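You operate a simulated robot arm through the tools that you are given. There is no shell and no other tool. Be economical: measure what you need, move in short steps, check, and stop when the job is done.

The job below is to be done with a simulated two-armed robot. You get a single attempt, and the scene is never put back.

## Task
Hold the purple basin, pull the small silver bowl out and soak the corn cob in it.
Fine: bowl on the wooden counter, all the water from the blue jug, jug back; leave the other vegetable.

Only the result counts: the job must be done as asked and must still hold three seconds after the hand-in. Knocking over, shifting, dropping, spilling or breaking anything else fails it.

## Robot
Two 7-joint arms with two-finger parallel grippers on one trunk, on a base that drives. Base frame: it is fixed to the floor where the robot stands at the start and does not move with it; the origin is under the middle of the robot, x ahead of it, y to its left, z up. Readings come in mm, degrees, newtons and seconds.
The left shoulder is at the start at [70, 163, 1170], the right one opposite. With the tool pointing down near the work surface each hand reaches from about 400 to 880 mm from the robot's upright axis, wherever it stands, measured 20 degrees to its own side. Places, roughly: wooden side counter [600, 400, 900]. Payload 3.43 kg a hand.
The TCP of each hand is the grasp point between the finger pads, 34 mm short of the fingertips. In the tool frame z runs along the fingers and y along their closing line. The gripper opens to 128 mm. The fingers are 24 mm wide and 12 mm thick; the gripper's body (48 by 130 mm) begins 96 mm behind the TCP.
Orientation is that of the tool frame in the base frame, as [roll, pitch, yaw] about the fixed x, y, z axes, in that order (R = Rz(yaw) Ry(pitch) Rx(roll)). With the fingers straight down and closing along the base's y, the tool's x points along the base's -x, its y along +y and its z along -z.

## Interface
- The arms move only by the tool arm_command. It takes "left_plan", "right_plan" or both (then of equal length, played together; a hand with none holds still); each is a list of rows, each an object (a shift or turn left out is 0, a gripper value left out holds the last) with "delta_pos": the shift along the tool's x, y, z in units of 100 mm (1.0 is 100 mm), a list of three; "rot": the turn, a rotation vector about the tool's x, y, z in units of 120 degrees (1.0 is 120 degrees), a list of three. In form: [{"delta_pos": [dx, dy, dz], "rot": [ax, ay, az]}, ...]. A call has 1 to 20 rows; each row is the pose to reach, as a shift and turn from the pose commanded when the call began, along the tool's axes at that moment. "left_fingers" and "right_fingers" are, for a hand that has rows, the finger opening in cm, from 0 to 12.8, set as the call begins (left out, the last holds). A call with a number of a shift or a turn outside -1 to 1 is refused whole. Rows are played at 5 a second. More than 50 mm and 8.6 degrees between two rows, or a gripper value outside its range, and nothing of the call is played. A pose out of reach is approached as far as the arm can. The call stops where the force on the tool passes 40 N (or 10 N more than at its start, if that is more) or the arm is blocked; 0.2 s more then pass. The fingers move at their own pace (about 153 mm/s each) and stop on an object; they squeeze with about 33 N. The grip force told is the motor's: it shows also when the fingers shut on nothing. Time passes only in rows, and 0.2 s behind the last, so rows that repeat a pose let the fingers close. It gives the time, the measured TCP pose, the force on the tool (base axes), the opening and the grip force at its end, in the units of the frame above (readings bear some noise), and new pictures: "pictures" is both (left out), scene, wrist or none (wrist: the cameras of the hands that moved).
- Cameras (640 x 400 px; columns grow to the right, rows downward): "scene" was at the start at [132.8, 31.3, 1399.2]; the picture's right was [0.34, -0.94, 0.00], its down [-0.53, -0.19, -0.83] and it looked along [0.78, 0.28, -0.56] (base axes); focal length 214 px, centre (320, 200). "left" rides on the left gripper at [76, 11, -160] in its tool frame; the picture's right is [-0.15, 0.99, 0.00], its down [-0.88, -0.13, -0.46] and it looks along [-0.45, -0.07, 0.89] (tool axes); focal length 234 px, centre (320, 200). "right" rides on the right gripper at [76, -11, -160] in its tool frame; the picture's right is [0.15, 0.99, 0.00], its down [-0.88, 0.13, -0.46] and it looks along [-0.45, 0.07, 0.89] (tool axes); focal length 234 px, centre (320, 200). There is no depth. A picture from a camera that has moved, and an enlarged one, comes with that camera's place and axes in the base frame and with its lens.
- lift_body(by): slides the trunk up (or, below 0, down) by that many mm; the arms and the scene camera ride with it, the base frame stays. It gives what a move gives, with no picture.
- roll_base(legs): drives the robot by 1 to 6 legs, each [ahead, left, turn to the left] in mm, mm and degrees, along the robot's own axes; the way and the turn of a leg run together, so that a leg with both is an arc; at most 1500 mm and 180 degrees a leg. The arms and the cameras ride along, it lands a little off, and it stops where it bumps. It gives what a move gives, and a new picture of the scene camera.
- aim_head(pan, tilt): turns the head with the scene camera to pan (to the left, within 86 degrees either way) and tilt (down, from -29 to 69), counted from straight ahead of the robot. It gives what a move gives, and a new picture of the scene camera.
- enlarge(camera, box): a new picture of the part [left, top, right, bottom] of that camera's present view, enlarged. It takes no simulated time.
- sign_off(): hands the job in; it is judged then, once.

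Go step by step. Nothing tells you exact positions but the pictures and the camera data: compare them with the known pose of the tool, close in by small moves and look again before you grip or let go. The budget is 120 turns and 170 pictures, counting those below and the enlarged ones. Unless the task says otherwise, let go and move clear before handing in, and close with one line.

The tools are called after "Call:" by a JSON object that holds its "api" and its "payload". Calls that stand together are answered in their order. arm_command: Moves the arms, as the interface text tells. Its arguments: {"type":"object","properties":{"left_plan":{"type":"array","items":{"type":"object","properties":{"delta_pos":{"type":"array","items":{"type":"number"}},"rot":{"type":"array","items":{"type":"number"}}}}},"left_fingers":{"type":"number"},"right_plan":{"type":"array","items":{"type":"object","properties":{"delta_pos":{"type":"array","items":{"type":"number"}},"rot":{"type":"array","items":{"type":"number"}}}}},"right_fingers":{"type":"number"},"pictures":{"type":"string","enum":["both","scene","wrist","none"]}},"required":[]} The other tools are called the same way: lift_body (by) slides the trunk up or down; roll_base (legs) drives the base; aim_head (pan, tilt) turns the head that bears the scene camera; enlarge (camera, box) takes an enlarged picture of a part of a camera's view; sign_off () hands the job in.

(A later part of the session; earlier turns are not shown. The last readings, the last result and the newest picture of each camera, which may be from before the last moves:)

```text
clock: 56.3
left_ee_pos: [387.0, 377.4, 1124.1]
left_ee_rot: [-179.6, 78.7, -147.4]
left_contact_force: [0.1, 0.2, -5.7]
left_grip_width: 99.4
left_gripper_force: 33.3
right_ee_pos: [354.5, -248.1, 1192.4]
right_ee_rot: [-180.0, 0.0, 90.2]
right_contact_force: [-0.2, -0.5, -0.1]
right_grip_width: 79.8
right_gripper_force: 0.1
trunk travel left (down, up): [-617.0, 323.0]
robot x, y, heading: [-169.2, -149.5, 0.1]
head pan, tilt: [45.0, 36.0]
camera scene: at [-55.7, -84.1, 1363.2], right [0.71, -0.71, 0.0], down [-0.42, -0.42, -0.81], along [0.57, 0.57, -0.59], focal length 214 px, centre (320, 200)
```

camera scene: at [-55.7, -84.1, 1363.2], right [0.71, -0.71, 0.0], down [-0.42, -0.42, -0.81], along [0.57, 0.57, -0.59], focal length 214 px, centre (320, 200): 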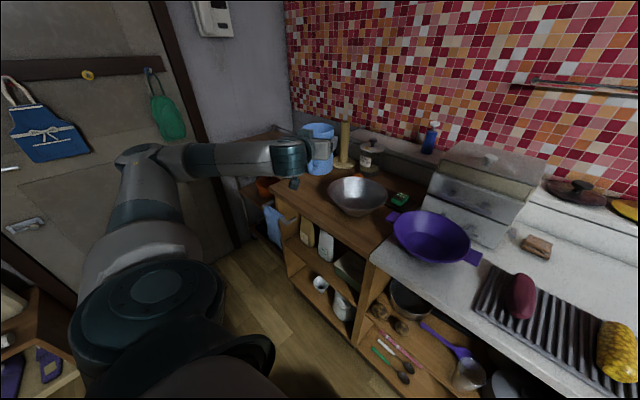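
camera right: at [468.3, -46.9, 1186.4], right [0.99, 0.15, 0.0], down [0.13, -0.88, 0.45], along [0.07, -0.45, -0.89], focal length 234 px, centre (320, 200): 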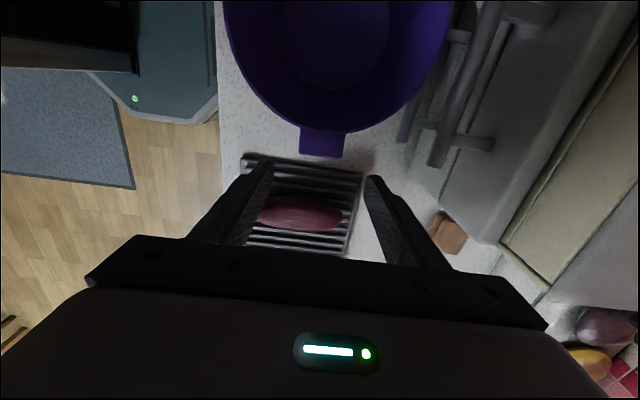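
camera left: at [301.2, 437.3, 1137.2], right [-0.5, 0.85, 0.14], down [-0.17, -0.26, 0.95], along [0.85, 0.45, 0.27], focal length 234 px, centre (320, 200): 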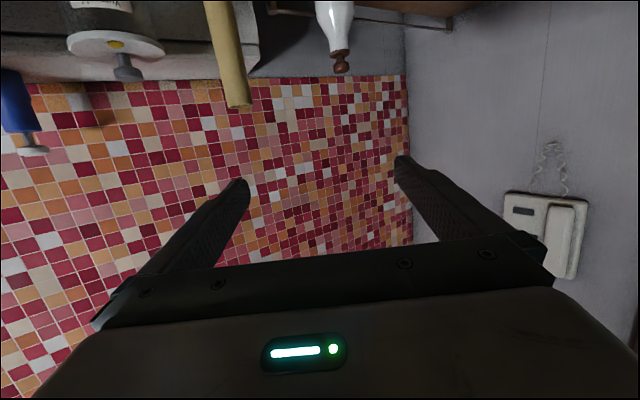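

Call:
{"api": "roll_base", "payload": {"legs": [[0, -155, 0]]}}

Call:
{"api": "enlarge", "payload": {"camera": "scene", "box": [250, 80, 430, 220]}}

Call:
{"api": "enlarge", "payload": {"camera": "right", "box": [0, 0, 640, 400]}}

```text
clock: 57.7
left_ee_pos: [388.0, 219.5, 1123.0]
left_ee_rot: [-179.7, 78.7, -147.5]
left_contact_force: [0.4, -0.8, -7.6]
left_grip_width: 99.3
left_gripper_force: 33.1
right_ee_pos: [354.8, -404.7, 1192.9]
right_ee_rot: [-179.9, -0.1, 90.2]
right_contact_force: [-0.2, 1.0, -0.7]
right_grip_width: 79.9
right_gripper_force: 0.1
trunk travel left (down, up): [-617.0, 323.0]
robot x, y, heading: [-168.6, -305.7, 0.0]
head pan, tilt: [45.0, 36.0]
camera scene: at [-55.8, -241.1, 1363.3], right [0.71, -0.71, 0.0], down [-0.42, -0.42, -0.81], along [0.57, 0.57, -0.59], focal length 214 px, centre (320, 200)
```

scene: 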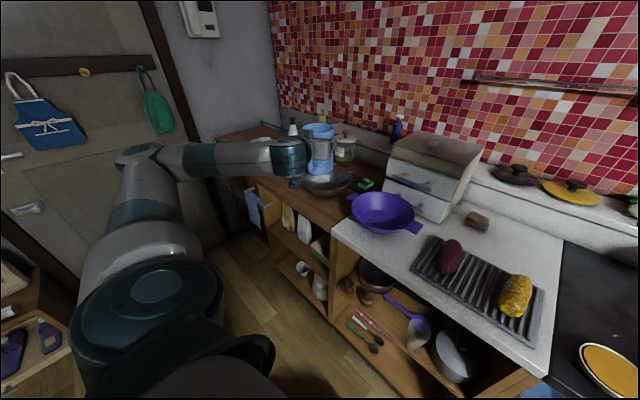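

```text
2.86 times, centred on (340, 150) of scene
camera zoom: at [-55.8, -241.1, 1363.3], right [0.71, -0.71, 0.0], down [-0.42, -0.42, -0.81], along [0.57, 0.57, -0.59], focal length 613 px, centre (263, 343)
```

zoom: 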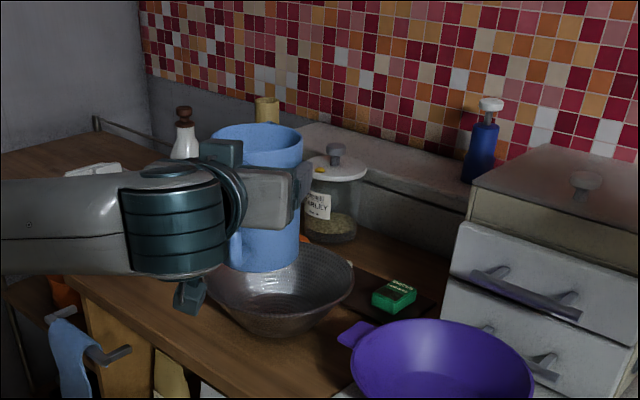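

```text
1.00 times, centred on (320, 200) of right
camera zoom: at [342.5, -329.6, 1352.8], right [0.99, 0.15, 0.0], down [0.13, -0.88, 0.45], along [0.07, -0.45, -0.89], focal length 234 px, centre (320, 200)
```

zoom: 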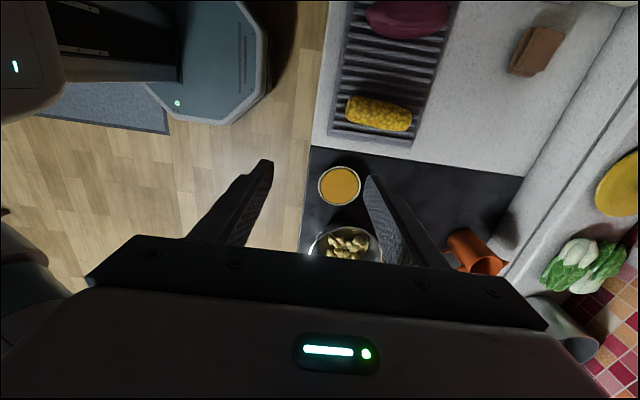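

The jug's lip is aligned with the bowl axis. I lower 50 mm with the trunk, then tilt slowly.

Call:
{"api": "lift_body", "payload": {"by": -48}}

Call:
{"api": "arm_command", "payload": {"left_plan": [{"rot": [0, 0.025, 0]}, {"rot": [0, 0.05, 0]}, {"rot": [0, 0.075, 0]}, {"rot": [0, 0.1, 0]}, {"rot": [0, 0.125, 0]}, {"rot": [0, 0.15, 0]}, {"rot": [0, 0.175, 0]}, {"rot": [0, 0.2, 0]}, {"rot": [0, 0.225, 0]}, {"rot": [0, 0.25, 0]}, {"rot": [0, 0.275, 0]}, {"rot": [0, 0.3, 0]}, {"rot": [0, 0.325, 0]}, {"rot": [0, 0.35, 0]}, {"rot": [0, 0.375, 0]}], "pictures": "none"}}

Call:
{"api": "enlarge", "payload": {"camera": "scene", "box": [250, 70, 430, 210]}}

Call:
{"api": "enlarge", "payload": {"camera": "left", "box": [0, 0, 640, 400]}}

```text
clock: 58.6
left_ee_pos: [387.5, 219.7, 1076.3]
left_ee_rot: [-179.7, 78.8, -147.5]
left_contact_force: [0.3, -0.1, -7.4]
left_grip_width: 99.6
left_gripper_force: 33.0
right_ee_pos: [355.8, -404.9, 1145.7]
right_ee_rot: [-180.0, -0.1, 90.1]
right_contact_force: [-1.0, 0.0, 1.0]
right_grip_width: 79.8
right_gripper_force: 0.0
trunk travel left (down, up): [-569.0, 371.0]
robot x, y, heading: [-168.4, -305.3, 0.0]
head pan, tilt: [45.0, 36.0]
```

```text
clock: 61.8
left_ee_pos: [388.0, 221.2, 1076.1]
left_ee_rot: [-180.0, 33.8, -147.8]
left_contact_force: [0.3, 0.7, -6.6]
left_grip_width: 99.5
left_gripper_force: 32.8
right_ee_pos: [355.7, -404.1, 1144.9]
right_ee_rot: [180.0, -0.1, 90.2]
right_contact_force: [0.1, 0.4, -0.9]
right_grip_width: 80.2
right_gripper_force: 0.0
trunk travel left (down, up): [-569.0, 371.0]
robot x, y, heading: [-167.4, -304.3, 0.3]
head pan, tilt: [45.0, 36.0]
```

```text
2.86 times, centred on (340, 140) of scene
camera zoom: at [-55.7, -241.8, 1315.3], right [0.71, -0.71, 0.0], down [-0.42, -0.42, -0.81], along [0.57, 0.57, -0.59], focal length 613 px, centre (263, 371)
```

zoom: 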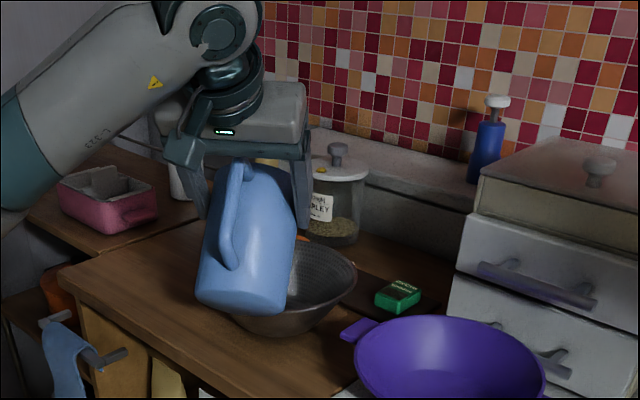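

```text
1.00 times, centred on (320, 200) of left
camera zoom: at [252.8, 146.9, 1168.2], right [-0.42, 0.9, 0.08], down [0.47, 0.15, 0.87], along [0.77, 0.41, -0.49], focal length 234 px, centre (320, 200)
```

zoom: 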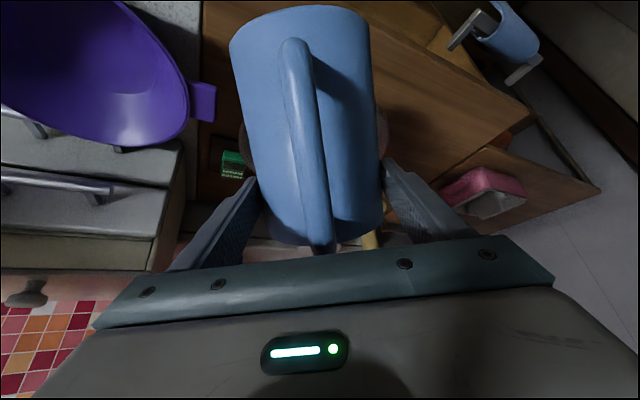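

Still holding the water at 45° (load 6.6 N). I keep tilting, moving forward to hold the lip over the bowl.

Call:
{"api": "arm_command", "payload": {"left_plan": [{"delta_pos": [-0.01, 0, 0.007], "rot": [0, 0.021, 0]}, {"delta_pos": [-0.02, 0, 0.014], "rot": [0, 0.042, 0]}, {"delta_pos": [-0.03, 0, 0.02], "rot": [0, 0.0625, 0]}, {"delta_pos": [-0.04, 0, 0.027], "rot": [0, 0.083, 0]}, {"delta_pos": [-0.055, 0, 0.037], "rot": [0, 0.104, 0]}, {"delta_pos": [-0.07, 0, 0.047], "rot": [0, 0.125, 0]}, {"delta_pos": [-0.085, 0, 0.057], "rot": [0, 0.146, 0]}, {"delta_pos": [-0.1, 0, 0.067], "rot": [0, 0.167, 0]}, {"delta_pos": [-0.115, 0, 0.077], "rot": [0, 0.1875, 0]}, {"delta_pos": [-0.13, 0, 0.087], "rot": [0, 0.208, 0]}, {"delta_pos": [-0.15, 0, 0.1], "rot": [0, 0.229, 0]}, {"delta_pos": [-0.17, 0, 0.113], "rot": [0, 0.25, 0]}], "pictures": "none"}}

Call:
{"api": "enlarge", "payload": {"camera": "scene", "box": [250, 70, 430, 210]}}

```text
clock: 64.4
left_ee_pos: [404.7, 229.1, 1075.5]
left_ee_rot: [-179.9, 3.8, -147.8]
left_contact_force: [0.2, 1.2, -3.9]
left_grip_width: 99.2
left_gripper_force: 33.4
right_ee_pos: [355.4, -405.0, 1144.3]
right_ee_rot: [-180.0, -0.1, 90.1]
right_contact_force: [-0.2, -0.4, 0.0]
right_grip_width: 80.0
right_gripper_force: 0.1
trunk travel left (down, up): [-569.0, 371.0]
robot x, y, heading: [-164.0, -303.3, 0.1]
head pan, tilt: [45.0, 36.0]
```

```text
2.86 times, centred on (340, 140) of scene
camera zoom: at [-56.1, -242.2, 1315.4], right [0.71, -0.71, 0.0], down [-0.42, -0.42, -0.81], along [0.57, 0.57, -0.59], focal length 613 px, centre (263, 371)
```

zoom: 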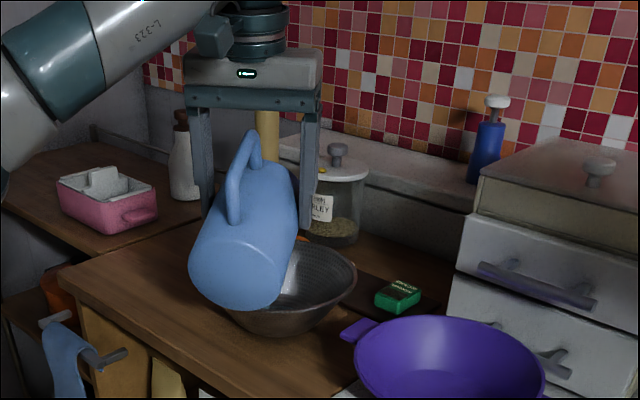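

Water is flowing (load 3.9 N). I continue past horizontal, shifting forward.

Call:
{"api": "arm_command", "payload": {"left_plan": [{"delta_pos": [-0.03, 0, 0], "rot": [0, 0.021, 0]}, {"delta_pos": [-0.06, 0, 0], "rot": [0, 0.042, 0]}, {"delta_pos": [-0.09, 0, 0], "rot": [0, 0.0625, 0]}, {"delta_pos": [-0.12, 0, 0], "rot": [0, 0.083, 0]}, {"delta_pos": [-0.15, 0, 0], "rot": [0, 0.104, 0]}, {"delta_pos": [-0.18, 0, 0], "rot": [0, 0.125, 0]}, {"delta_pos": [-0.21, 0, 0], "rot": [0, 0.146, 0]}, {"delta_pos": [-0.24, 0, 0], "rot": [0, 0.167, 0]}, {"delta_pos": [-0.27, 0, 0], "rot": [0, 0.1875, 0]}, {"delta_pos": [-0.3, 0, 0], "rot": [0, 0.208, 0]}, {"delta_pos": [-0.33, 0, 0], "rot": [0, 0.229, 0]}, {"delta_pos": [-0.36, 0, 0], "rot": [0, 0.25, 0]}, {"delta_pos": [-0.36, 0, 0], "rot": [0, 0.25, 0]}, {"delta_pos": [-0.36, 0, 0], "rot": [0, 0.25, 0]}], "pictures": "none"}}

Call:
{"api": "enlarge", "payload": {"camera": "scene", "box": [250, 70, 430, 210]}}

Call:
{"api": "enlarge", "payload": {"camera": "left", "box": [0, 0, 640, 400]}}

```text
clock: 67.4
left_ee_pos: [427.6, 241.7, 1077.0]
left_ee_rot: [-179.9, -26.0, -147.8]
left_contact_force: [-0.1, 0.7, -1.0]
left_grip_width: 99.0
left_gripper_force: 32.4
left hand out of reach, approached as far as the arm can: row 12, 13, 14
right_ee_pos: [355.0, -405.6, 1145.2]
right_ee_rot: [179.9, -0.1, 90.1]
right_contact_force: [-0.2, 0.5, 0.0]
right_grip_width: 80.2
right_gripper_force: 0.2
trunk travel left (down, up): [-569.0, 371.0]
robot x, y, heading: [-168.7, -302.1, 0.1]
head pan, tilt: [45.0, 36.0]
```

```text
2.86 times, centred on (340, 140) of scene
camera zoom: at [-56.4, -242.3, 1315.4], right [0.71, -0.71, 0.0], down [-0.42, -0.42, -0.81], along [0.57, 0.57, -0.59], focal length 613 px, centre (263, 371)
```

zoom: 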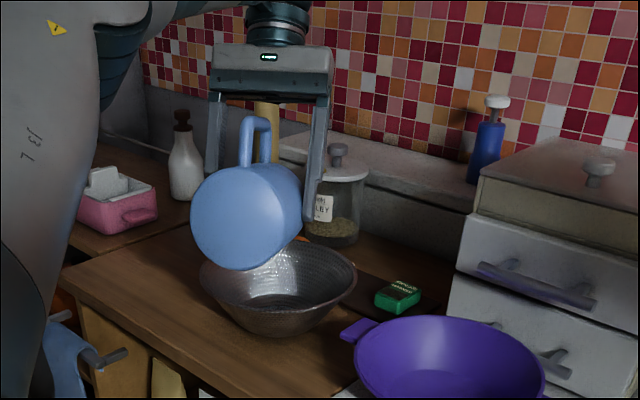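

```text
1.00 times, centred on (320, 200) of left
camera zoom: at [421.4, 251.5, 1253.9], right [-0.42, 0.91, -0.07], down [0.91, 0.42, 0.03], along [0.05, -0.05, -1.0], focal length 234 px, centre (320, 200)
```

zoom: 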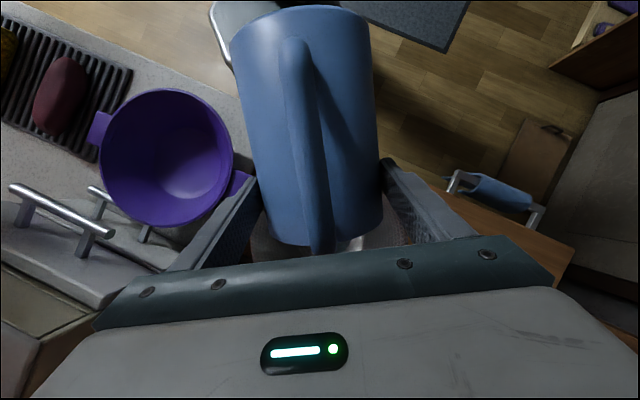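

Load is down to ~1 N (jug nearly or wholly empty) at 105° tilt. I hold and try a few more degrees so every drop leaves.

Call:
{"api": "arm_command", "payload": {"left_plan": [{"rot": [0, 0.02, 0]}, {"delta_pos": [0.05, 0, -0.1], "rot": [0, 0.04, 0]}, {"delta_pos": [0.05, 0, -0.2], "rot": [0, 0.06, 0]}, {"delta_pos": [0.05, 0, -0.2], "rot": [0, 0.08, 0]}, {"delta_pos": [0.05, 0, -0.2], "rot": [0, 0.1, 0]}, {"delta_pos": [0.05, 0, -0.2], "rot": [0, 0.1, 0]}, {"delta_pos": [0.05, 0, -0.2], "rot": [0, 0.1, 0]}, {"delta_pos": [0.05, 0, -0.2], "rot": [0, 0.1, 0]}, {"delta_pos": [0.05, 0, -0.2], "rot": [0, 0.1, 0]}, {"delta_pos": [0.05, 0, -0.2], "rot": [0, 0.1, 0]}, {"delta_pos": [0.05, 0, -0.2], "rot": [0, 0.1, 0]}, {"delta_pos": [0.05, 0, -0.2], "rot": [0, 0.1, 0]}], "pictures": "none"}}

Call:
{"api": "enlarge", "payload": {"camera": "scene", "box": [290, 110, 390, 200]}}

```text
clock: 70.0
left_ee_pos: [398.3, 169.1, 1093.4]
left_ee_rot: [-178.7, -33.4, -148.4]
left_contact_force: [-0.3, 0.5, -0.9]
left_grip_width: 99.0
left_gripper_force: 32.6
left hand out of reach, approached as far as the arm can: row 2, 3, 4, 5, 6, 7, 8, 9, 10, 11, 12
right_ee_pos: [354.7, -405.7, 1147.3]
right_ee_rot: [-180.0, 0.0, 90.1]
right_contact_force: [-0.5, -0.5, -1.0]
right_grip_width: 79.9
right_gripper_force: 0.0
trunk travel left (down, up): [-569.0, 371.0]
robot x, y, heading: [-168.2, -304.9, 0.1]
head pan, tilt: [45.0, 36.0]
```

```text
4.44 times, centred on (340, 155) of scene
camera zoom: at [-56.3, -242.4, 1315.4], right [0.71, -0.71, 0.0], down [-0.42, -0.42, -0.81], along [0.57, 0.57, -0.59], focal length 953 px, centre (231, 400)
```

zoom: 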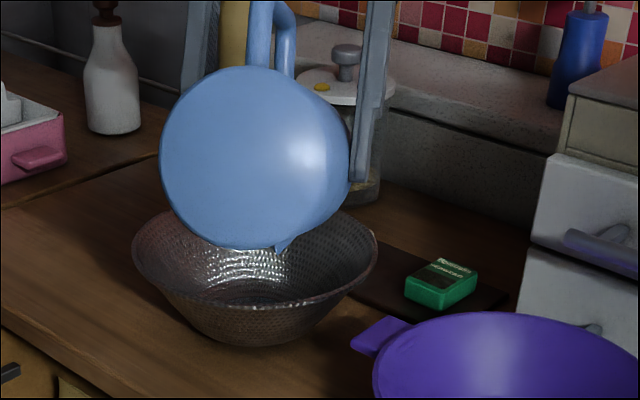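

The extra tilt pulled the hand off sideways at its limit, though the jug reads empty (0.9 N). I back the tilt off and re-read the pose.

Call:
{"api": "arm_command", "payload": {"left_plan": [{"delta_pos": [0, 0, -0.05], "rot": [0, -0.05, 0]}, {"delta_pos": [0, 0, -0.1], "rot": [0, -0.1, 0]}, {"delta_pos": [0, 0, -0.1], "rot": [0, -0.15, 0]}], "pictures": "none"}}

Call:
{"api": "enlarge", "payload": {"camera": "scene", "box": [250, 70, 430, 210]}}

```text
clock: 70.8
left_ee_pos: [400.3, 173.4, 1105.8]
left_ee_rot: [-179.0, -15.2, -147.9]
left_contact_force: [-0.2, -1.1, -1.6]
left_grip_width: 98.9
left_gripper_force: 32.7
right_ee_pos: [354.6, -405.1, 1145.7]
right_ee_rot: [179.9, -0.1, 90.1]
right_contact_force: [0.1, 0.0, 0.7]
right_grip_width: 79.7
right_gripper_force: 0.1
trunk travel left (down, up): [-569.0, 371.0]
robot x, y, heading: [-173.2, -307.9, -0.1]
head pan, tilt: [45.0, 36.0]
```

```text
2.86 times, centred on (340, 140) of scene
camera zoom: at [-57.3, -241.9, 1315.5], right [0.71, -0.71, 0.0], down [-0.41, -0.42, -0.81], along [0.57, 0.57, -0.59], focal length 613 px, centre (263, 371)
```

zoom: 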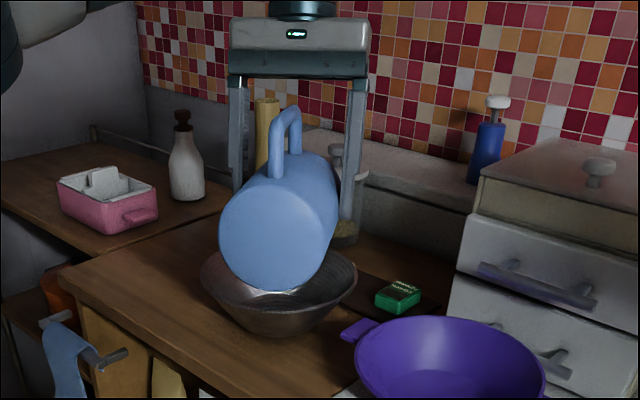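

Call:
{"api": "arm_command", "payload": {"left_plan": [{"delta_pos": [-0.14, 0.11, -0.04]}, {"delta_pos": [-0.28, 0.22, -0.08]}, {"delta_pos": [-0.42, 0.33, -0.11]}, {"delta_pos": [-0.55, 0.43, -0.15]}, {"delta_pos": [-0.55, 0.43, -0.15], "rot": [0, 0.05, 0]}, {"delta_pos": [-0.55, 0.43, -0.15], "rot": [0, 0.08, 0]}, {"delta_pos": [-0.55, 0.43, -0.15], "rot": [0, 0.08, 0]}, {"delta_pos": [-0.55, 0.43, -0.15], "rot": [0, 0.08, 0]}, {"delta_pos": [-0.55, 0.43, -0.15], "rot": [0, 0.08, 0]}], "pictures": "scene"}}

Call:
{"api": "enlarge", "payload": {"camera": "scene", "box": [290, 110, 390, 200]}}

```text
clock: 72.8
left_ee_pos: [423.2, 235.0, 1100.5]
left_ee_rot: [-178.8, -24.6, -148.1]
left_contact_force: [0.5, 0.2, -1.8]
left_grip_width: 99.1
left_gripper_force: 33.1
left hand out of reach, approached as far as the arm can: row 6, 7, 8, 9
right_ee_pos: [355.8, -405.0, 1146.0]
right_ee_rot: [179.9, -0.1, 90.2]
right_contact_force: [-0.9, 0.1, -0.5]
right_grip_width: 80.2
right_gripper_force: 0.1
trunk travel left (down, up): [-569.0, 371.0]
robot x, y, heading: [-172.1, -306.8, -0.2]
head pan, tilt: [45.0, 36.0]
camera scene: at [-56.4, -242.0, 1315.4], right [0.71, -0.71, 0.0], down [-0.42, -0.42, -0.81], along [0.57, 0.57, -0.59], focal length 214 px, centre (320, 200)
```

scene: 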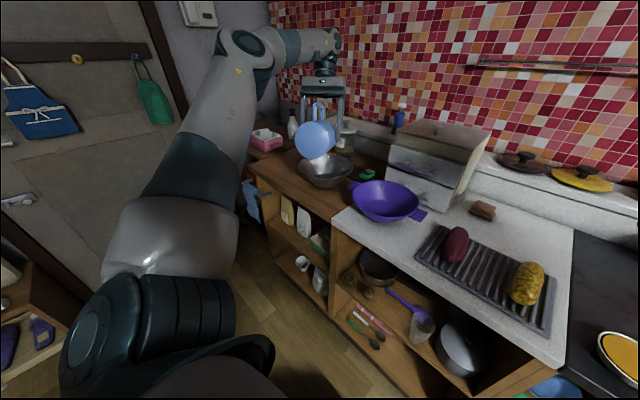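

```text
4.44 times, centred on (340, 155) of scene
camera zoom: at [-56.4, -242.0, 1315.4], right [0.71, -0.71, 0.0], down [-0.42, -0.42, -0.81], along [0.57, 0.57, -0.59], focal length 953 px, centre (231, 400)
```

zoom: 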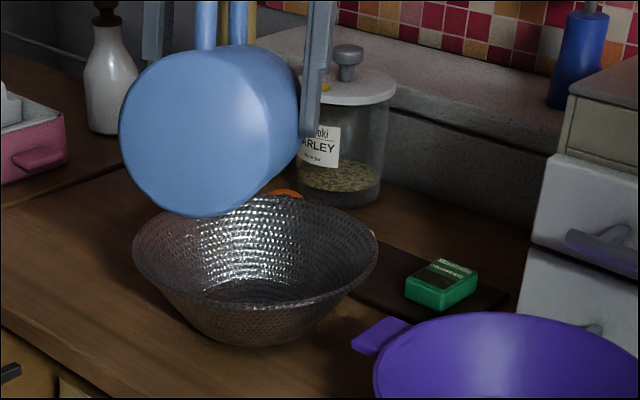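

The jug is empty. I bring it back upright while raising it clear.

Call:
{"api": "arm_command", "payload": {"left_plan": [{"delta_pos": [0.1, 0, -0.2], "rot": [0, -0.06, 0]}, {"delta_pos": [0.3, 0, -0.24], "rot": [0, -0.12, 0]}, {"delta_pos": [0.56, 0, -0.24], "rot": [0, -0.18, 0]}, {"delta_pos": [0.56, 0, -0.24], "rot": [0, -0.24, 0]}, {"delta_pos": [0.56, 0, -0.24], "rot": [0, -0.3, 0]}, {"delta_pos": [0.56, 0, -0.24], "rot": [0, -0.36, 0]}, {"delta_pos": [0.56, 0, -0.24], "rot": [0, -0.42, 0]}, {"delta_pos": [0.56, 0, -0.24], "rot": [0, -0.48, 0]}, {"delta_pos": [0.56, 0, -0.24], "rot": [0, -0.54, 0]}, {"delta_pos": [0.56, 0, -0.24], "rot": [0, -0.6, 0]}, {"delta_pos": [0.56, 0, -0.24], "rot": [0, -0.66, 0]}, {"delta_pos": [0.56, 0, -0.24], "rot": [0, -0.72, 0]}, {"delta_pos": [0.56, 0, -0.24], "rot": [0, -0.78, 0]}, {"delta_pos": [0.56, 0, -0.24], "rot": [0, -0.84, 0]}, {"delta_pos": [0.56, 0, -0.24], "rot": [0, -0.863, 0]}], "pictures": "scene"}}

```text
clock: 76.0
left_ee_pos: [387.1, 213.5, 1147.0]
left_ee_rot: [-174.7, 78.7, -142.4]
left_contact_force: [-0.2, -0.1, -1.5]
left_grip_width: 98.9
left_gripper_force: 33.2
right_ee_pos: [354.3, -405.8, 1145.1]
right_ee_rot: [179.9, -0.1, 90.2]
right_contact_force: [-0.1, -0.4, 0.2]
right_grip_width: 80.1
right_gripper_force: 0.0
trunk travel left (down, up): [-569.0, 371.0]
robot x, y, heading: [-168.4, -305.5, 0.0]
head pan, tilt: [45.0, 36.0]
camera scene: at [-56.4, -242.3, 1315.5], right [0.71, -0.71, 0.0], down [-0.42, -0.42, -0.81], along [0.57, 0.57, -0.59], focal length 214 px, centre (320, 200)
```

scene: 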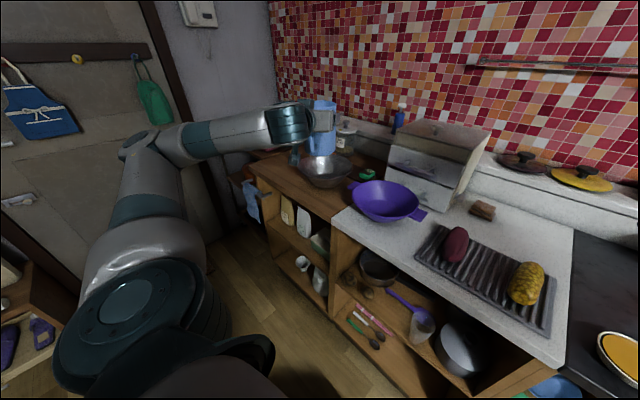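

Upright. I drive back to where the jug was picked up.

Call:
{"api": "roll_base", "payload": {"legs": [[0, 305, 0], [68, 0, 0]]}}

```text
clock: 78.7
left_ee_pos: [457.3, 518.8, 1145.4]
left_ee_rot: [-174.9, 78.5, -142.6]
left_contact_force: [0.5, 0.2, -1.0]
left_grip_width: 99.0
left_gripper_force: 33.2
right_ee_pos: [425.1, -101.1, 1145.5]
right_ee_rot: [180.0, -0.2, 90.3]
right_contact_force: [0.7, 0.8, 0.1]
right_grip_width: 80.0
right_gripper_force: 0.2
trunk travel left (down, up): [-569.0, 371.0]
robot x, y, heading: [-97.8, -0.9, 0.1]
head pan, tilt: [45.0, 36.0]
camera scene: at [13.3, 62.5, 1315.3], right [0.71, -0.71, 0.0], down [-0.42, -0.42, -0.81], along [0.57, 0.57, -0.59], focal length 214 px, centre (320, 200)
```

scene: 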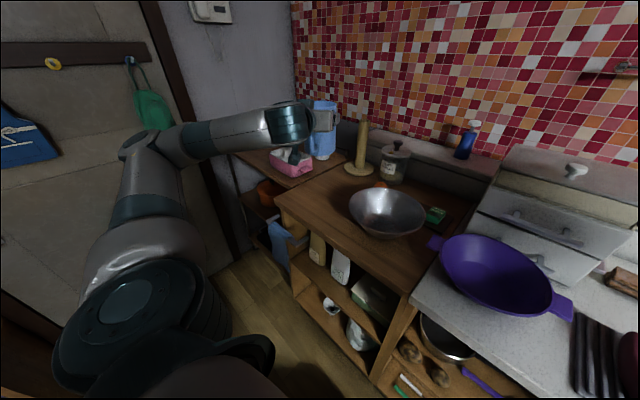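

Adjust a few mm and a degree to match the pick-up pose, and raise the right hand before lowering the trunk.

Call:
{"api": "arm_command", "payload": {"left_plan": [{"delta_pos": [0, 0.02, 0], "rot": [0, 0, 0.004]}, {"delta_pos": [0, 0.05, 0], "rot": [0, 0, 0.008]}, {"delta_pos": [0, 0.053, 0], "rot": [0, 0, 0.008]}], "right_plan": [{"delta_pos": [0, 0, -0.4]}, {"delta_pos": [0, 0, -0.8]}, {"delta_pos": [0, 0, -1.0]}], "pictures": "none"}}

Call:
{"api": "lift_body", "payload": {"by": -155}}

Call:
{"api": "enlarge", "payload": {"camera": "scene", "box": [230, 60, 410, 190]}}

```text
clock: 79.5
left_ee_pos: [453.2, 522.9, 1147.2]
left_ee_rot: [-179.6, 78.6, -147.5]
left_contact_force: [-0.4, 0.3, -2.0]
left_grip_width: 98.9
left_gripper_force: 33.0
right_ee_pos: [421.9, -101.8, 1244.7]
right_ee_rot: [-180.0, 0.0, 90.3]
right_contact_force: [0.5, -0.3, 0.7]
right_grip_width: 80.1
right_gripper_force: 0.0
trunk travel left (down, up): [-569.0, 371.0]
robot x, y, heading: [-102.2, -0.9, 0.1]
head pan, tilt: [45.0, 36.0]
```

```text
clock: 81.3
left_ee_pos: [452.9, 521.6, 993.2]
left_ee_rot: [-179.6, 78.7, -147.4]
left_contact_force: [0.2, 0.2, -1.3]
left_grip_width: 99.0
left_gripper_force: 33.1
right_ee_pos: [422.5, -102.5, 1089.8]
right_ee_rot: [179.8, -0.1, 90.2]
right_contact_force: [0.7, 0.5, 0.1]
right_grip_width: 80.2
right_gripper_force: 0.0
trunk travel left (down, up): [-414.0, 526.0]
robot x, y, heading: [-98.3, -0.6, 0.3]
head pan, tilt: [45.0, 36.0]
```

```text
3.08 times, centred on (320, 125) of scene
camera zoom: at [12.0, 62.0, 1160.5], right [0.71, -0.71, 0.0], down [-0.41, -0.42, -0.81], along [0.57, 0.57, -0.59], focal length 660 px, centre (320, 431)
```

zoom: 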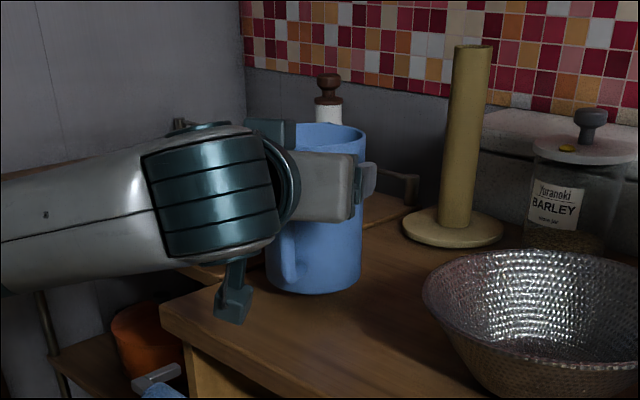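

Call:
{"api": "arm_command", "payload": {"left_plan": [{"delta_pos": [0, 0.005, 0.02]}, {"delta_pos": [0, 0.005, 0.02]}], "pictures": "none"}}

Call:
{"api": "lift_body", "payload": {"by": -16}}

Call:
{"api": "lift_body", "payload": {"by": -5}}

```text
clock: 81.9
left_ee_pos: [455.6, 522.2, 991.1]
left_ee_rot: [-179.7, 78.7, -147.4]
left_contact_force: [-1.3, 0.5, -0.9]
left_grip_width: 98.8
left_gripper_force: 32.9
right_ee_pos: [423.1, -101.9, 1088.9]
right_ee_rot: [-179.9, -0.1, 90.2]
right_contact_force: [-0.4, 0.7, -0.3]
right_grip_width: 80.0
right_gripper_force: 0.0
trunk travel left (down, up): [-414.0, 526.0]
robot x, y, heading: [-100.8, 2.4, -0.1]
head pan, tilt: [45.0, 36.0]
```

```text
clock: 82.5
left_ee_pos: [455.4, 522.3, 976.2]
left_ee_rot: [-179.7, 78.7, -147.4]
left_contact_force: [0.6, 0.4, -1.4]
left_grip_width: 98.8
left_gripper_force: 33.4
right_ee_pos: [423.1, -101.8, 1073.9]
right_ee_rot: [179.8, -0.1, 90.2]
right_contact_force: [0.8, 0.5, -0.3]
right_grip_width: 79.8
right_gripper_force: 0.1
trunk travel left (down, up): [-398.0, 542.0]
robot x, y, heading: [-96.2, -2.3, 0.3]
head pan, tilt: [45.0, 36.0]
```

```text
clock: 83.1
left_ee_pos: [455.4, 522.4, 972.8]
left_ee_rot: [-179.5, 78.7, -147.3]
left_contact_force: [0.9, -0.4, 1.9]
left_grip_width: 99.3
left_gripper_force: 32.7
right_ee_pos: [422.9, -101.6, 1068.1]
right_ee_rot: [179.9, -0.2, 90.1]
right_contact_force: [-0.3, -0.4, 0.3]
right_grip_width: 80.2
right_gripper_force: 0.1
trunk travel left (down, up): [-393.0, 547.0]
robot x, y, heading: [-97.6, 0.0, 0.2]
head pan, tilt: [45.0, 36.0]
```

Contact made (force flipped to +1.9 N). Release and raise by trunk.

Call:
{"api": "arm_command", "payload": {"left_plan": [{}, {}, {}, {}], "left_fingers": 12.8, "pictures": "none"}}

Call:
{"api": "enlarge", "payload": {"camera": "left", "box": [160, 60, 480, 280]}}

```text
clock: 84.1
left_ee_pos: [455.8, 522.6, 970.1]
left_ee_rot: [-179.7, 78.7, -147.3]
left_contact_force: [0.8, 0.6, -0.4]
left_grip_width: 127.9
left_gripper_force: 0.1
right_ee_pos: [423.4, -101.5, 1069.3]
right_ee_rot: [180.0, -0.1, 90.2]
right_contact_force: [0.6, 0.0, 0.5]
right_grip_width: 80.1
right_gripper_force: 0.1
trunk travel left (down, up): [-393.0, 547.0]
robot x, y, heading: [-100.3, -1.9, 0.2]
head pan, tilt: [45.0, 36.0]
```

```text
1.82 times, centred on (320, 170) of left
camera zoom: at [303.8, 439.7, 928.9], right [-0.5, 0.85, 0.14], down [-0.16, -0.26, 0.95], along [0.85, 0.46, 0.27], focal length 426 px, centre (320, 254)
```

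zoom: 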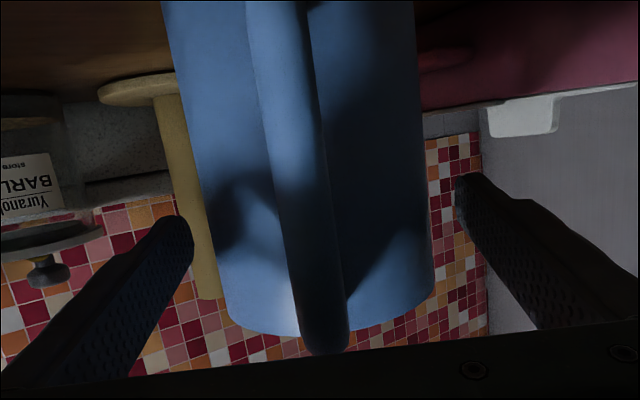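

The jug stands where it was. Raise straight up.

Call:
{"api": "lift_body", "payload": {"by": 200}}

Call:
{"api": "aim_head", "payload": {"pan": 20, "tilt": 40}}

```text
clock: 86.2
left_ee_pos: [456.5, 521.9, 1170.6]
left_ee_rot: [-179.6, 78.7, -147.4]
left_contact_force: [-0.8, 0.1, 0.3]
left_grip_width: 127.9
left_gripper_force: 0.0
right_ee_pos: [422.9, -102.5, 1266.7]
right_ee_rot: [-180.0, -0.1, 90.2]
right_contact_force: [0.3, 0.2, 0.0]
right_grip_width: 80.1
right_gripper_force: 0.1
trunk travel left (down, up): [-593.0, 347.0]
robot x, y, heading: [-97.5, -2.3, -0.0]
head pan, tilt: [45.0, 36.0]
```

```text
clock: 87.1
left_ee_pos: [454.6, 522.7, 1170.8]
left_ee_rot: [-179.6, 78.5, -147.4]
left_contact_force: [0.1, -0.3, -0.2]
left_grip_width: 127.8
left_gripper_force: 0.0
right_ee_pos: [423.3, -102.1, 1268.0]
right_ee_rot: [179.9, -0.1, 90.2]
right_contact_force: [-0.1, -0.5, 0.5]
right_grip_width: 80.1
right_gripper_force: 0.0
trunk travel left (down, up): [-593.0, 347.0]
robot x, y, heading: [-103.5, -0.1, 0.0]
head pan, tilt: [20.0, 40.0]
camera scene: at [30.1, 29.3, 1333.4], right [0.34, -0.94, 0.0], down [-0.6, -0.22, -0.77], along [0.72, 0.26, -0.64], focal length 214 px, centre (320, 200)
```

scene: 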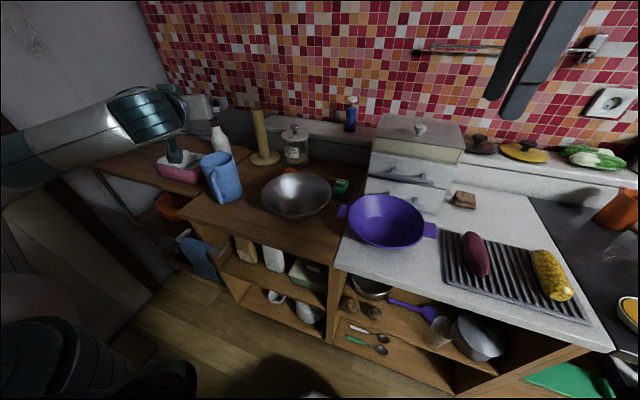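

Call:
{"api": "enlarge", "payload": {"camera": "scene", "box": [190, 140, 350, 250]}}

Call:
{"api": "enlarge", "payload": {"camera": "scene", "box": [430, 210, 610, 330]}}

```text
3.64 times, centred on (270, 195) of scene
camera zoom: at [30.1, 29.3, 1333.4], right [0.34, -0.94, 0.0], down [-0.6, -0.22, -0.77], along [0.72, 0.26, -0.64], focal length 780 px, centre (502, 218)
```

zoom: 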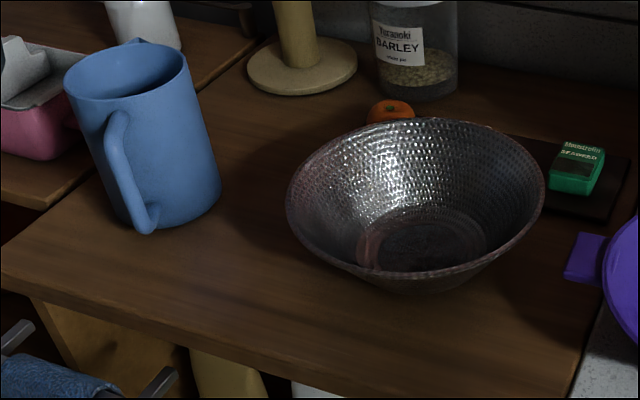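

```text
3.33 times, centred on (520, 270) of scene
camera zoom: at [30.1, 29.3, 1333.4], right [0.34, -0.94, 0.0], down [-0.6, -0.22, -0.77], along [0.72, 0.26, -0.64], focal length 715 px, centre (-347, -33)
```

zoom: 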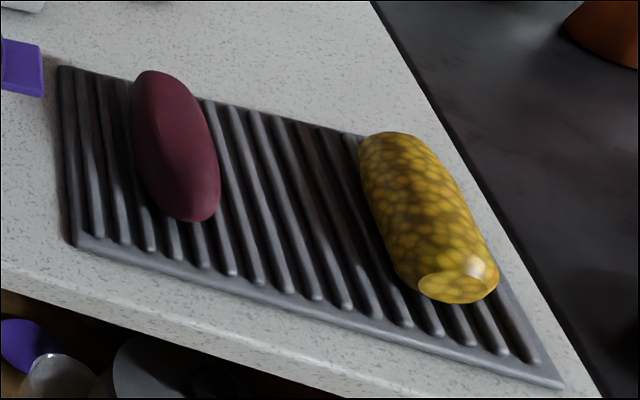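

Bowl, basin and jug are all fine. Next is the corn: it lies along x from ≈395 to 521 at y≈−371. I bring the right hand over it, turned to close along y.

Call:
{"api": "arm_command", "payload": {"right_plan": [{"delta_pos": [-0.09, 0, 0], "rot": [0, 0, -0.065]}, {"delta_pos": [-0.18, 0, 0], "rot": [0, 0, -0.13]}, {"delta_pos": [-0.27, 0, 0], "rot": [0, 0, -0.195]}, {"delta_pos": [-0.36, 0, 0], "rot": [0, 0, -0.26]}, {"delta_pos": [-0.45, 0, 0], "rot": [0, 0, -0.325]}, {"delta_pos": [-0.54, 0, 0], "rot": [0, 0, -0.39]}, {"delta_pos": [-0.63, 0, 0], "rot": [0, 0, -0.455]}, {"delta_pos": [-0.72, 0, 0], "rot": [0, 0, -0.52]}, {"delta_pos": [-0.81, 0, 0], "rot": [0, 0, -0.585]}, {"delta_pos": [-0.9, 0.1, 0], "rot": [0, 0, -0.65]}, {"delta_pos": [-1.0, 0.2, 0], "rot": [0, 0, -0.7]}, {"delta_pos": [-1.0, 0.3, 0], "rot": [0, 0, -0.75]}], "right_fingers": 9, "pictures": "none"}}

Call:
{"api": "arm_command", "payload": {"right_plan": [{"delta_pos": [0, -0.3, 0.1]}, {"delta_pos": [0, -0.6, 0.3]}, {"delta_pos": [0, -0.9, 0.5]}, {"delta_pos": [0, -1.0, 0.7]}, {"delta_pos": [0, -1.0, 0.9]}], "pictures": "none"}}

Call:
{"api": "arm_command", "payload": {"right_plan": [{"delta_pos": [0, -0.3, 0.1]}, {"delta_pos": [0, -0.6, 0.3]}, {"delta_pos": [0, -0.69, 0.5]}, {"delta_pos": [0, -0.69, 0.6]}, {"delta_pos": [0, -0.69, 0.6]}], "pictures": "wrist"}}

```text
clock: 89.7
left_ee_pos: [455.4, 523.3, 1170.8]
left_ee_rot: [-179.7, 78.5, -147.4]
left_contact_force: [1.1, 0.4, 0.3]
left_grip_width: 128.2
left_gripper_force: 0.0
right_ee_pos: [453.3, -199.9, 1267.3]
right_ee_rot: [180.0, 0.0, -179.7]
right_contact_force: [0.8, -0.2, 0.3]
right_grip_width: 90.0
right_gripper_force: 0.0
trunk travel left (down, up): [-593.0, 347.0]
robot x, y, heading: [-98.3, -0.8, 0.1]
head pan, tilt: [20.0, 40.0]
```

```text
clock: 90.9
left_ee_pos: [456.8, 523.6, 1170.6]
left_ee_rot: [-179.8, 78.7, -147.6]
left_contact_force: [-0.6, 1.3, 0.0]
left_grip_width: 128.1
left_gripper_force: 0.1
right_ee_pos: [453.0, -300.6, 1177.1]
right_ee_rot: [179.8, 0.0, -179.7]
right_contact_force: [0.3, 0.1, 0.4]
right_grip_width: 89.9
right_gripper_force: 0.1
trunk travel left (down, up): [-593.0, 347.0]
robot x, y, heading: [-100.3, -4.4, -0.0]
head pan, tilt: [20.0, 40.0]
```

```text
clock: 92.1
left_ee_pos: [455.2, 522.5, 1170.3]
left_ee_rot: [-179.6, 78.6, -147.4]
left_contact_force: [0.9, 0.8, -0.2]
left_grip_width: 128.1
left_gripper_force: 0.0
right_ee_pos: [454.5, -370.2, 1117.7]
right_ee_rot: [179.9, 0.1, -179.9]
right_contact_force: [0.4, 0.4, 0.1]
right_grip_width: 90.0
right_gripper_force: 0.2
trunk travel left (down, up): [-593.0, 347.0]
robot x, y, heading: [-102.1, -3.0, 0.0]
head pan, tilt: [20.0, 40.0]
camera right: at [376.7, -382.9, 1277.3], right [-0.15, 0.99, 0.0], down [0.88, 0.13, 0.46], along [0.45, 0.07, -0.89], focal length 234 px, centre (320, 200)
```

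right: 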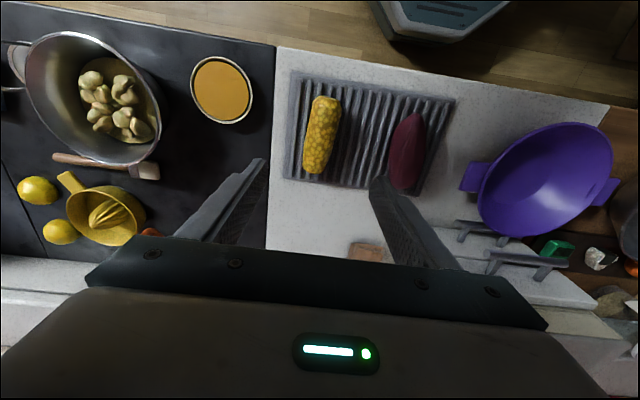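

Aligned over the corn. Descend in two stages.

Call:
{"api": "arm_command", "payload": {"right_plan": [{"delta_pos": [-0.03, 0, 0.4]}, {"delta_pos": [-0.03, 0, 0.8]}, {"delta_pos": [-0.03, 0, 1.0]}], "right_fingers": 8, "pictures": "none"}}

Call:
{"api": "arm_command", "payload": {"right_plan": [{"delta_pos": [0, 0, 0.25]}, {"delta_pos": [0, 0, 0.5]}, {"delta_pos": [0, 0, 0.6]}, {"delta_pos": [0, 0, 0.6]}], "pictures": "none"}}

Call:
{"api": "enlarge", "payload": {"camera": "right", "box": [200, 60, 460, 280]}}

Call:
{"api": "enlarge", "payload": {"camera": "scene", "box": [430, 180, 610, 330]}}

```text
clock: 92.9
left_ee_pos: [455.1, 523.3, 1171.4]
left_ee_rot: [-179.7, 78.6, -147.5]
left_contact_force: [-0.1, 0.1, -0.8]
left_grip_width: 128.0
left_gripper_force: 0.1
right_ee_pos: [457.6, -371.1, 1017.6]
right_ee_rot: [179.8, 0.1, -179.8]
right_contact_force: [-0.8, 0.1, -0.8]
right_grip_width: 80.0
right_gripper_force: 0.0
trunk travel left (down, up): [-593.0, 347.0]
robot x, y, heading: [-97.5, -1.6, -0.0]
head pan, tilt: [20.0, 40.0]
```

```text
clock: 93.9
left_ee_pos: [455.4, 524.0, 1170.7]
left_ee_rot: [-179.8, 78.6, -147.4]
left_contact_force: [-0.1, 0.2, 0.2]
left_grip_width: 128.1
left_gripper_force: 0.1
right_ee_pos: [456.8, -369.9, 959.6]
right_ee_rot: [179.9, 0.1, -179.8]
right_contact_force: [0.5, -0.2, -0.1]
right_grip_width: 79.9
right_gripper_force: 0.0
trunk travel left (down, up): [-593.0, 347.0]
robot x, y, heading: [-101.7, -4.3, 0.1]
head pan, tilt: [20.0, 40.0]
```

```text
1.82 times, centred on (330, 170) of right
camera zoom: at [379.1, -382.5, 1118.0], right [-0.15, 0.99, 0.0], down [0.88, 0.13, 0.46], along [0.45, 0.07, -0.89], focal length 426 px, centre (302, 254)
```

zoom: 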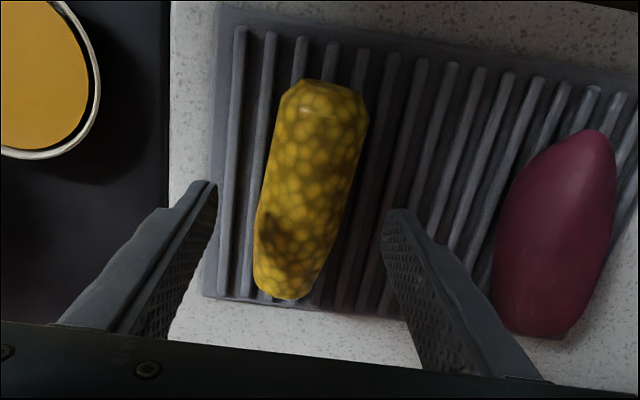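

```text
2.67 times, centred on (520, 255) of scene
camera zoom: at [30.1, 29.0, 1333.4], right [0.34, -0.94, 0.0], down [-0.6, -0.22, -0.77], along [0.72, 0.26, -0.64], focal length 572 px, centre (-213, 53)
```

zoom: 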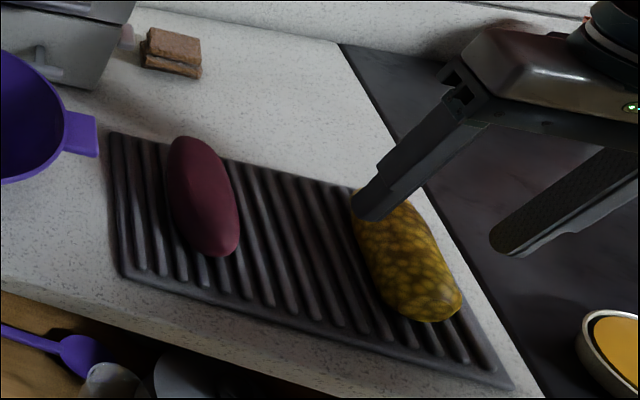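

Centred between the fingers. Lower 45 mm and close.

Call:
{"api": "arm_command", "payload": {"right_plan": [{"delta_pos": [0, 0.0, 0.15]}, {"delta_pos": [0, 0.0, 0.3]}, {"delta_pos": [0, 0.0, 0.44]}, {"delta_pos": [0, 0.0, 0.44]}], "pictures": "none"}}

Call:
{"api": "enlarge", "payload": {"camera": "scene", "box": [430, 180, 610, 330]}}

```text
clock: 94.9
left_ee_pos: [455.6, 523.1, 1170.6]
left_ee_rot: [-179.6, 78.6, -147.5]
left_contact_force: [0.7, 0.3, 0.6]
left_grip_width: 128.1
left_gripper_force: 0.1
right_ee_pos: [456.8, -371.9, 911.9]
right_ee_rot: [179.9, 0.2, -179.8]
right_contact_force: [-0.2, -0.4, -0.8]
right_grip_width: 80.0
right_gripper_force: 0.1
trunk travel left (down, up): [-593.0, 347.0]
robot x, y, heading: [-98.6, 2.3, -0.0]
head pan, tilt: [20.0, 40.0]
```

```text
2.67 times, centred on (520, 255) of scene
camera zoom: at [30.0, 29.3, 1333.5], right [0.34, -0.94, 0.0], down [-0.6, -0.22, -0.77], along [0.72, 0.26, -0.64], focal length 572 px, centre (-213, 53)
```

zoom: 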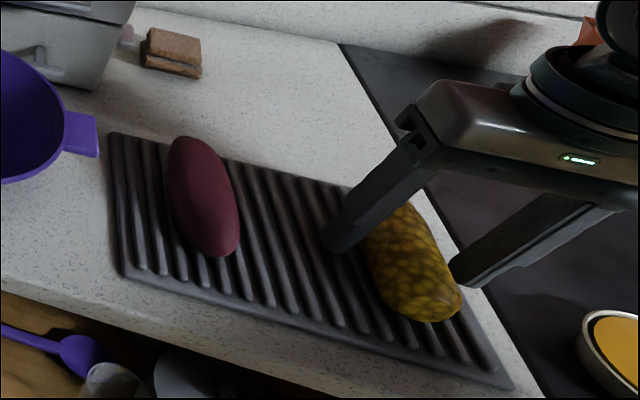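

Call:
{"api": "arm_command", "payload": {"right_plan": [{}, {}, {}, {}], "right_fingers": 2, "pictures": "none"}}

Call:
{"api": "arm_command", "payload": {"right_plan": [{"delta_pos": [0, 0, -0.15]}, {"delta_pos": [0, 0, -0.3]}, {"delta_pos": [0, 0, -0.5]}, {"delta_pos": [0, 0, -0.75]}, {"delta_pos": [0, 0, -1.0]}], "pictures": "wrist"}}

```text
clock: 95.9
left_ee_pos: [455.5, 522.5, 1171.2]
left_ee_rot: [-179.6, 78.6, -147.4]
left_contact_force: [0.1, 0.2, 0.0]
left_grip_width: 128.0
left_gripper_force: 0.0
right_ee_pos: [456.2, -371.1, 913.0]
right_ee_rot: [179.8, 0.0, -179.8]
right_contact_force: [0.6, -0.7, 0.3]
right_grip_width: 39.6
right_gripper_force: 32.8
trunk travel left (down, up): [-593.0, 347.0]
robot x, y, heading: [-100.2, -4.5, -0.1]
head pan, tilt: [20.0, 40.0]
```

```text
clock: 97.1
left_ee_pos: [456.1, 523.7, 1171.3]
left_ee_rot: [-179.5, 78.6, -147.2]
left_contact_force: [-0.2, 0.0, -0.9]
left_grip_width: 127.8
left_gripper_force: 0.1
right_ee_pos: [457.1, -368.7, 1012.3]
right_ee_rot: [179.9, 0.1, -179.9]
right_contact_force: [-0.6, -0.6, -1.4]
right_grip_width: 39.6
right_gripper_force: 33.1
trunk travel left (down, up): [-593.0, 347.0]
robot x, y, heading: [-102.5, 0.5, 0.1]
head pan, tilt: [20.0, 40.0]
camera right: at [379.1, -381.7, 1172.6], right [-0.15, 0.99, 0.0], down [0.88, 0.13, 0.46], along [0.45, 0.07, -0.89], focal length 234 px, centre (320, 200)
```

right: 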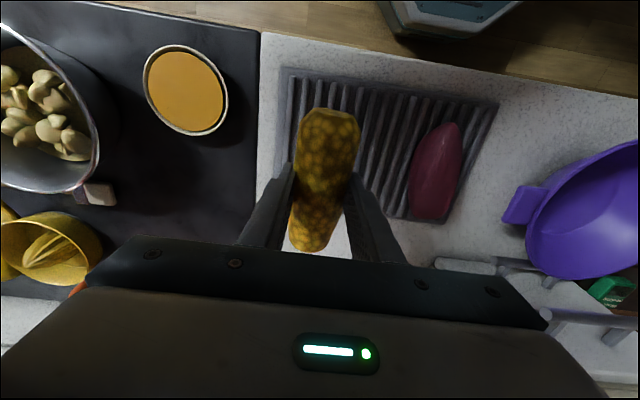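

The corn is held (40 mm). I raise it high, then drive the base left so the right hand can reach the bowl.

Call:
{"api": "arm_command", "payload": {"right_plan": [{"delta_pos": [0, 0, -0.4]}, {"delta_pos": [0, 0, -0.8]}, {"delta_pos": [0, 0, -1.0]}], "pictures": "none"}}

Call:
{"api": "arm_command", "payload": {"right_plan": [{"delta_pos": [0, 0.3, -0.2]}, {"delta_pos": [0, 0.6, -0.4]}, {"delta_pos": [0, 0.9, -0.4]}, {"delta_pos": [0, 1.0, -0.4]}], "pictures": "none"}}

Call:
{"api": "roll_base", "payload": {"legs": [[0, 270, 0]]}}

```text
clock: 97.9
left_ee_pos: [454.8, 522.4, 1170.6]
left_ee_rot: [-179.6, 78.5, -147.4]
left_contact_force: [-1.1, -0.3, 0.0]
left_grip_width: 128.1
left_gripper_force: 0.1
right_ee_pos: [458.0, -370.1, 1113.0]
right_ee_rot: [179.9, 0.2, -179.7]
right_contact_force: [0.4, 0.4, -1.0]
right_grip_width: 39.6
right_gripper_force: 33.0
trunk travel left (down, up): [-593.0, 347.0]
robot x, y, heading: [-102.4, 0.1, -0.1]
head pan, tilt: [20.0, 40.0]
```

```text
clock: 98.9
left_ee_pos: [455.4, 523.1, 1169.9]
left_ee_rot: [-179.5, 78.6, -147.4]
left_contact_force: [-0.1, -0.7, -0.4]
left_grip_width: 128.0
left_gripper_force: 0.0
right_ee_pos: [456.7, -269.4, 1155.0]
right_ee_rot: [179.9, 0.1, -179.8]
right_contact_force: [-0.5, 0.2, -1.2]
right_grip_width: 39.6
right_gripper_force: 33.2
trunk travel left (down, up): [-593.0, 347.0]
robot x, y, heading: [-96.4, -3.2, 0.2]
head pan, tilt: [20.0, 40.0]
```

```text
clock: 100.8
left_ee_pos: [454.8, 789.3, 1170.4]
left_ee_rot: [-179.7, 78.5, -147.3]
left_contact_force: [-0.4, -0.3, -0.3]
left_grip_width: 127.9
left_gripper_force: 0.1
right_ee_pos: [455.1, -3.3, 1154.8]
right_ee_rot: [179.9, -0.1, -179.7]
right_contact_force: [0.3, -0.2, -0.3]
right_grip_width: 38.9
right_gripper_force: 33.2
trunk travel left (down, up): [-593.0, 347.0]
robot x, y, heading: [-101.9, 267.0, 0.2]
head pan, tilt: [20.0, 40.0]
camera scene: at [29.6, 295.7, 1333.4], right [0.34, -0.94, 0.0], down [-0.6, -0.22, -0.77], along [0.72, 0.26, -0.64], focal length 214 px, centre (320, 200)
```

scene: 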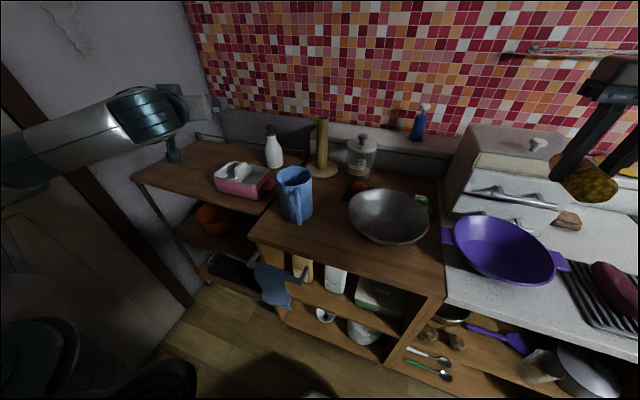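

All clear. I move the right hand over the bowl.

Call:
{"api": "arm_command", "payload": {"right_plan": [{"delta_pos": [0, 0.35, 0]}, {"delta_pos": [0, 0.7, 0]}, {"delta_pos": [0, 1.0, 0]}], "pictures": "none"}}

Call:
{"api": "arm_command", "payload": {"right_plan": [{"delta_pos": [0, 0.35, 0]}, {"delta_pos": [0, 0.7, 0]}, {"delta_pos": [0, 1.0, 0]}, {"delta_pos": [0, 1.0, 0]}], "pictures": "wrist"}}

```text
clock: 101.6
left_ee_pos: [454.9, 790.1, 1171.2]
left_ee_rot: [-179.4, 78.6, -147.3]
left_contact_force: [-1.3, 1.1, -0.4]
left_grip_width: 127.9
left_gripper_force: 0.1
right_ee_pos: [456.8, 97.9, 1155.7]
right_ee_rot: [179.8, 0.0, -179.8]
right_contact_force: [-0.9, 1.3, -1.4]
right_grip_width: 39.5
right_gripper_force: 32.7
trunk travel left (down, up): [-593.0, 347.0]
robot x, y, heading: [-102.5, 267.2, 0.3]
head pan, tilt: [20.0, 40.0]
```

```text
clock: 102.6
left_ee_pos: [454.4, 789.5, 1170.2]
left_ee_rot: [-179.9, 78.7, -147.4]
left_contact_force: [0.1, -1.1, -0.5]
left_grip_width: 128.0
left_gripper_force: 0.1
right_ee_pos: [454.4, 195.6, 1152.3]
right_ee_rot: [179.8, -0.1, -179.8]
right_contact_force: [-0.5, -0.3, -1.3]
right_grip_width: 39.4
right_gripper_force: 32.9
trunk travel left (down, up): [-593.0, 347.0]
robot x, y, heading: [-95.8, 268.7, 0.4]
head pan, tilt: [20.0, 40.0]
camera right: at [377.2, 183.4, 1312.8], right [-0.15, 0.99, 0.0], down [0.88, 0.13, 0.46], along [0.45, 0.07, -0.89], focal length 234 px, centre (320, 200)
```

right: 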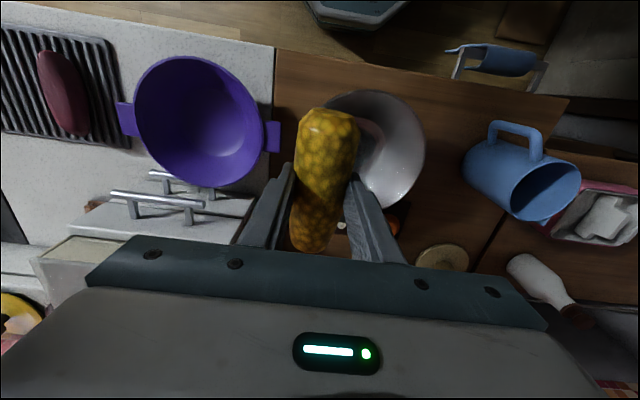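

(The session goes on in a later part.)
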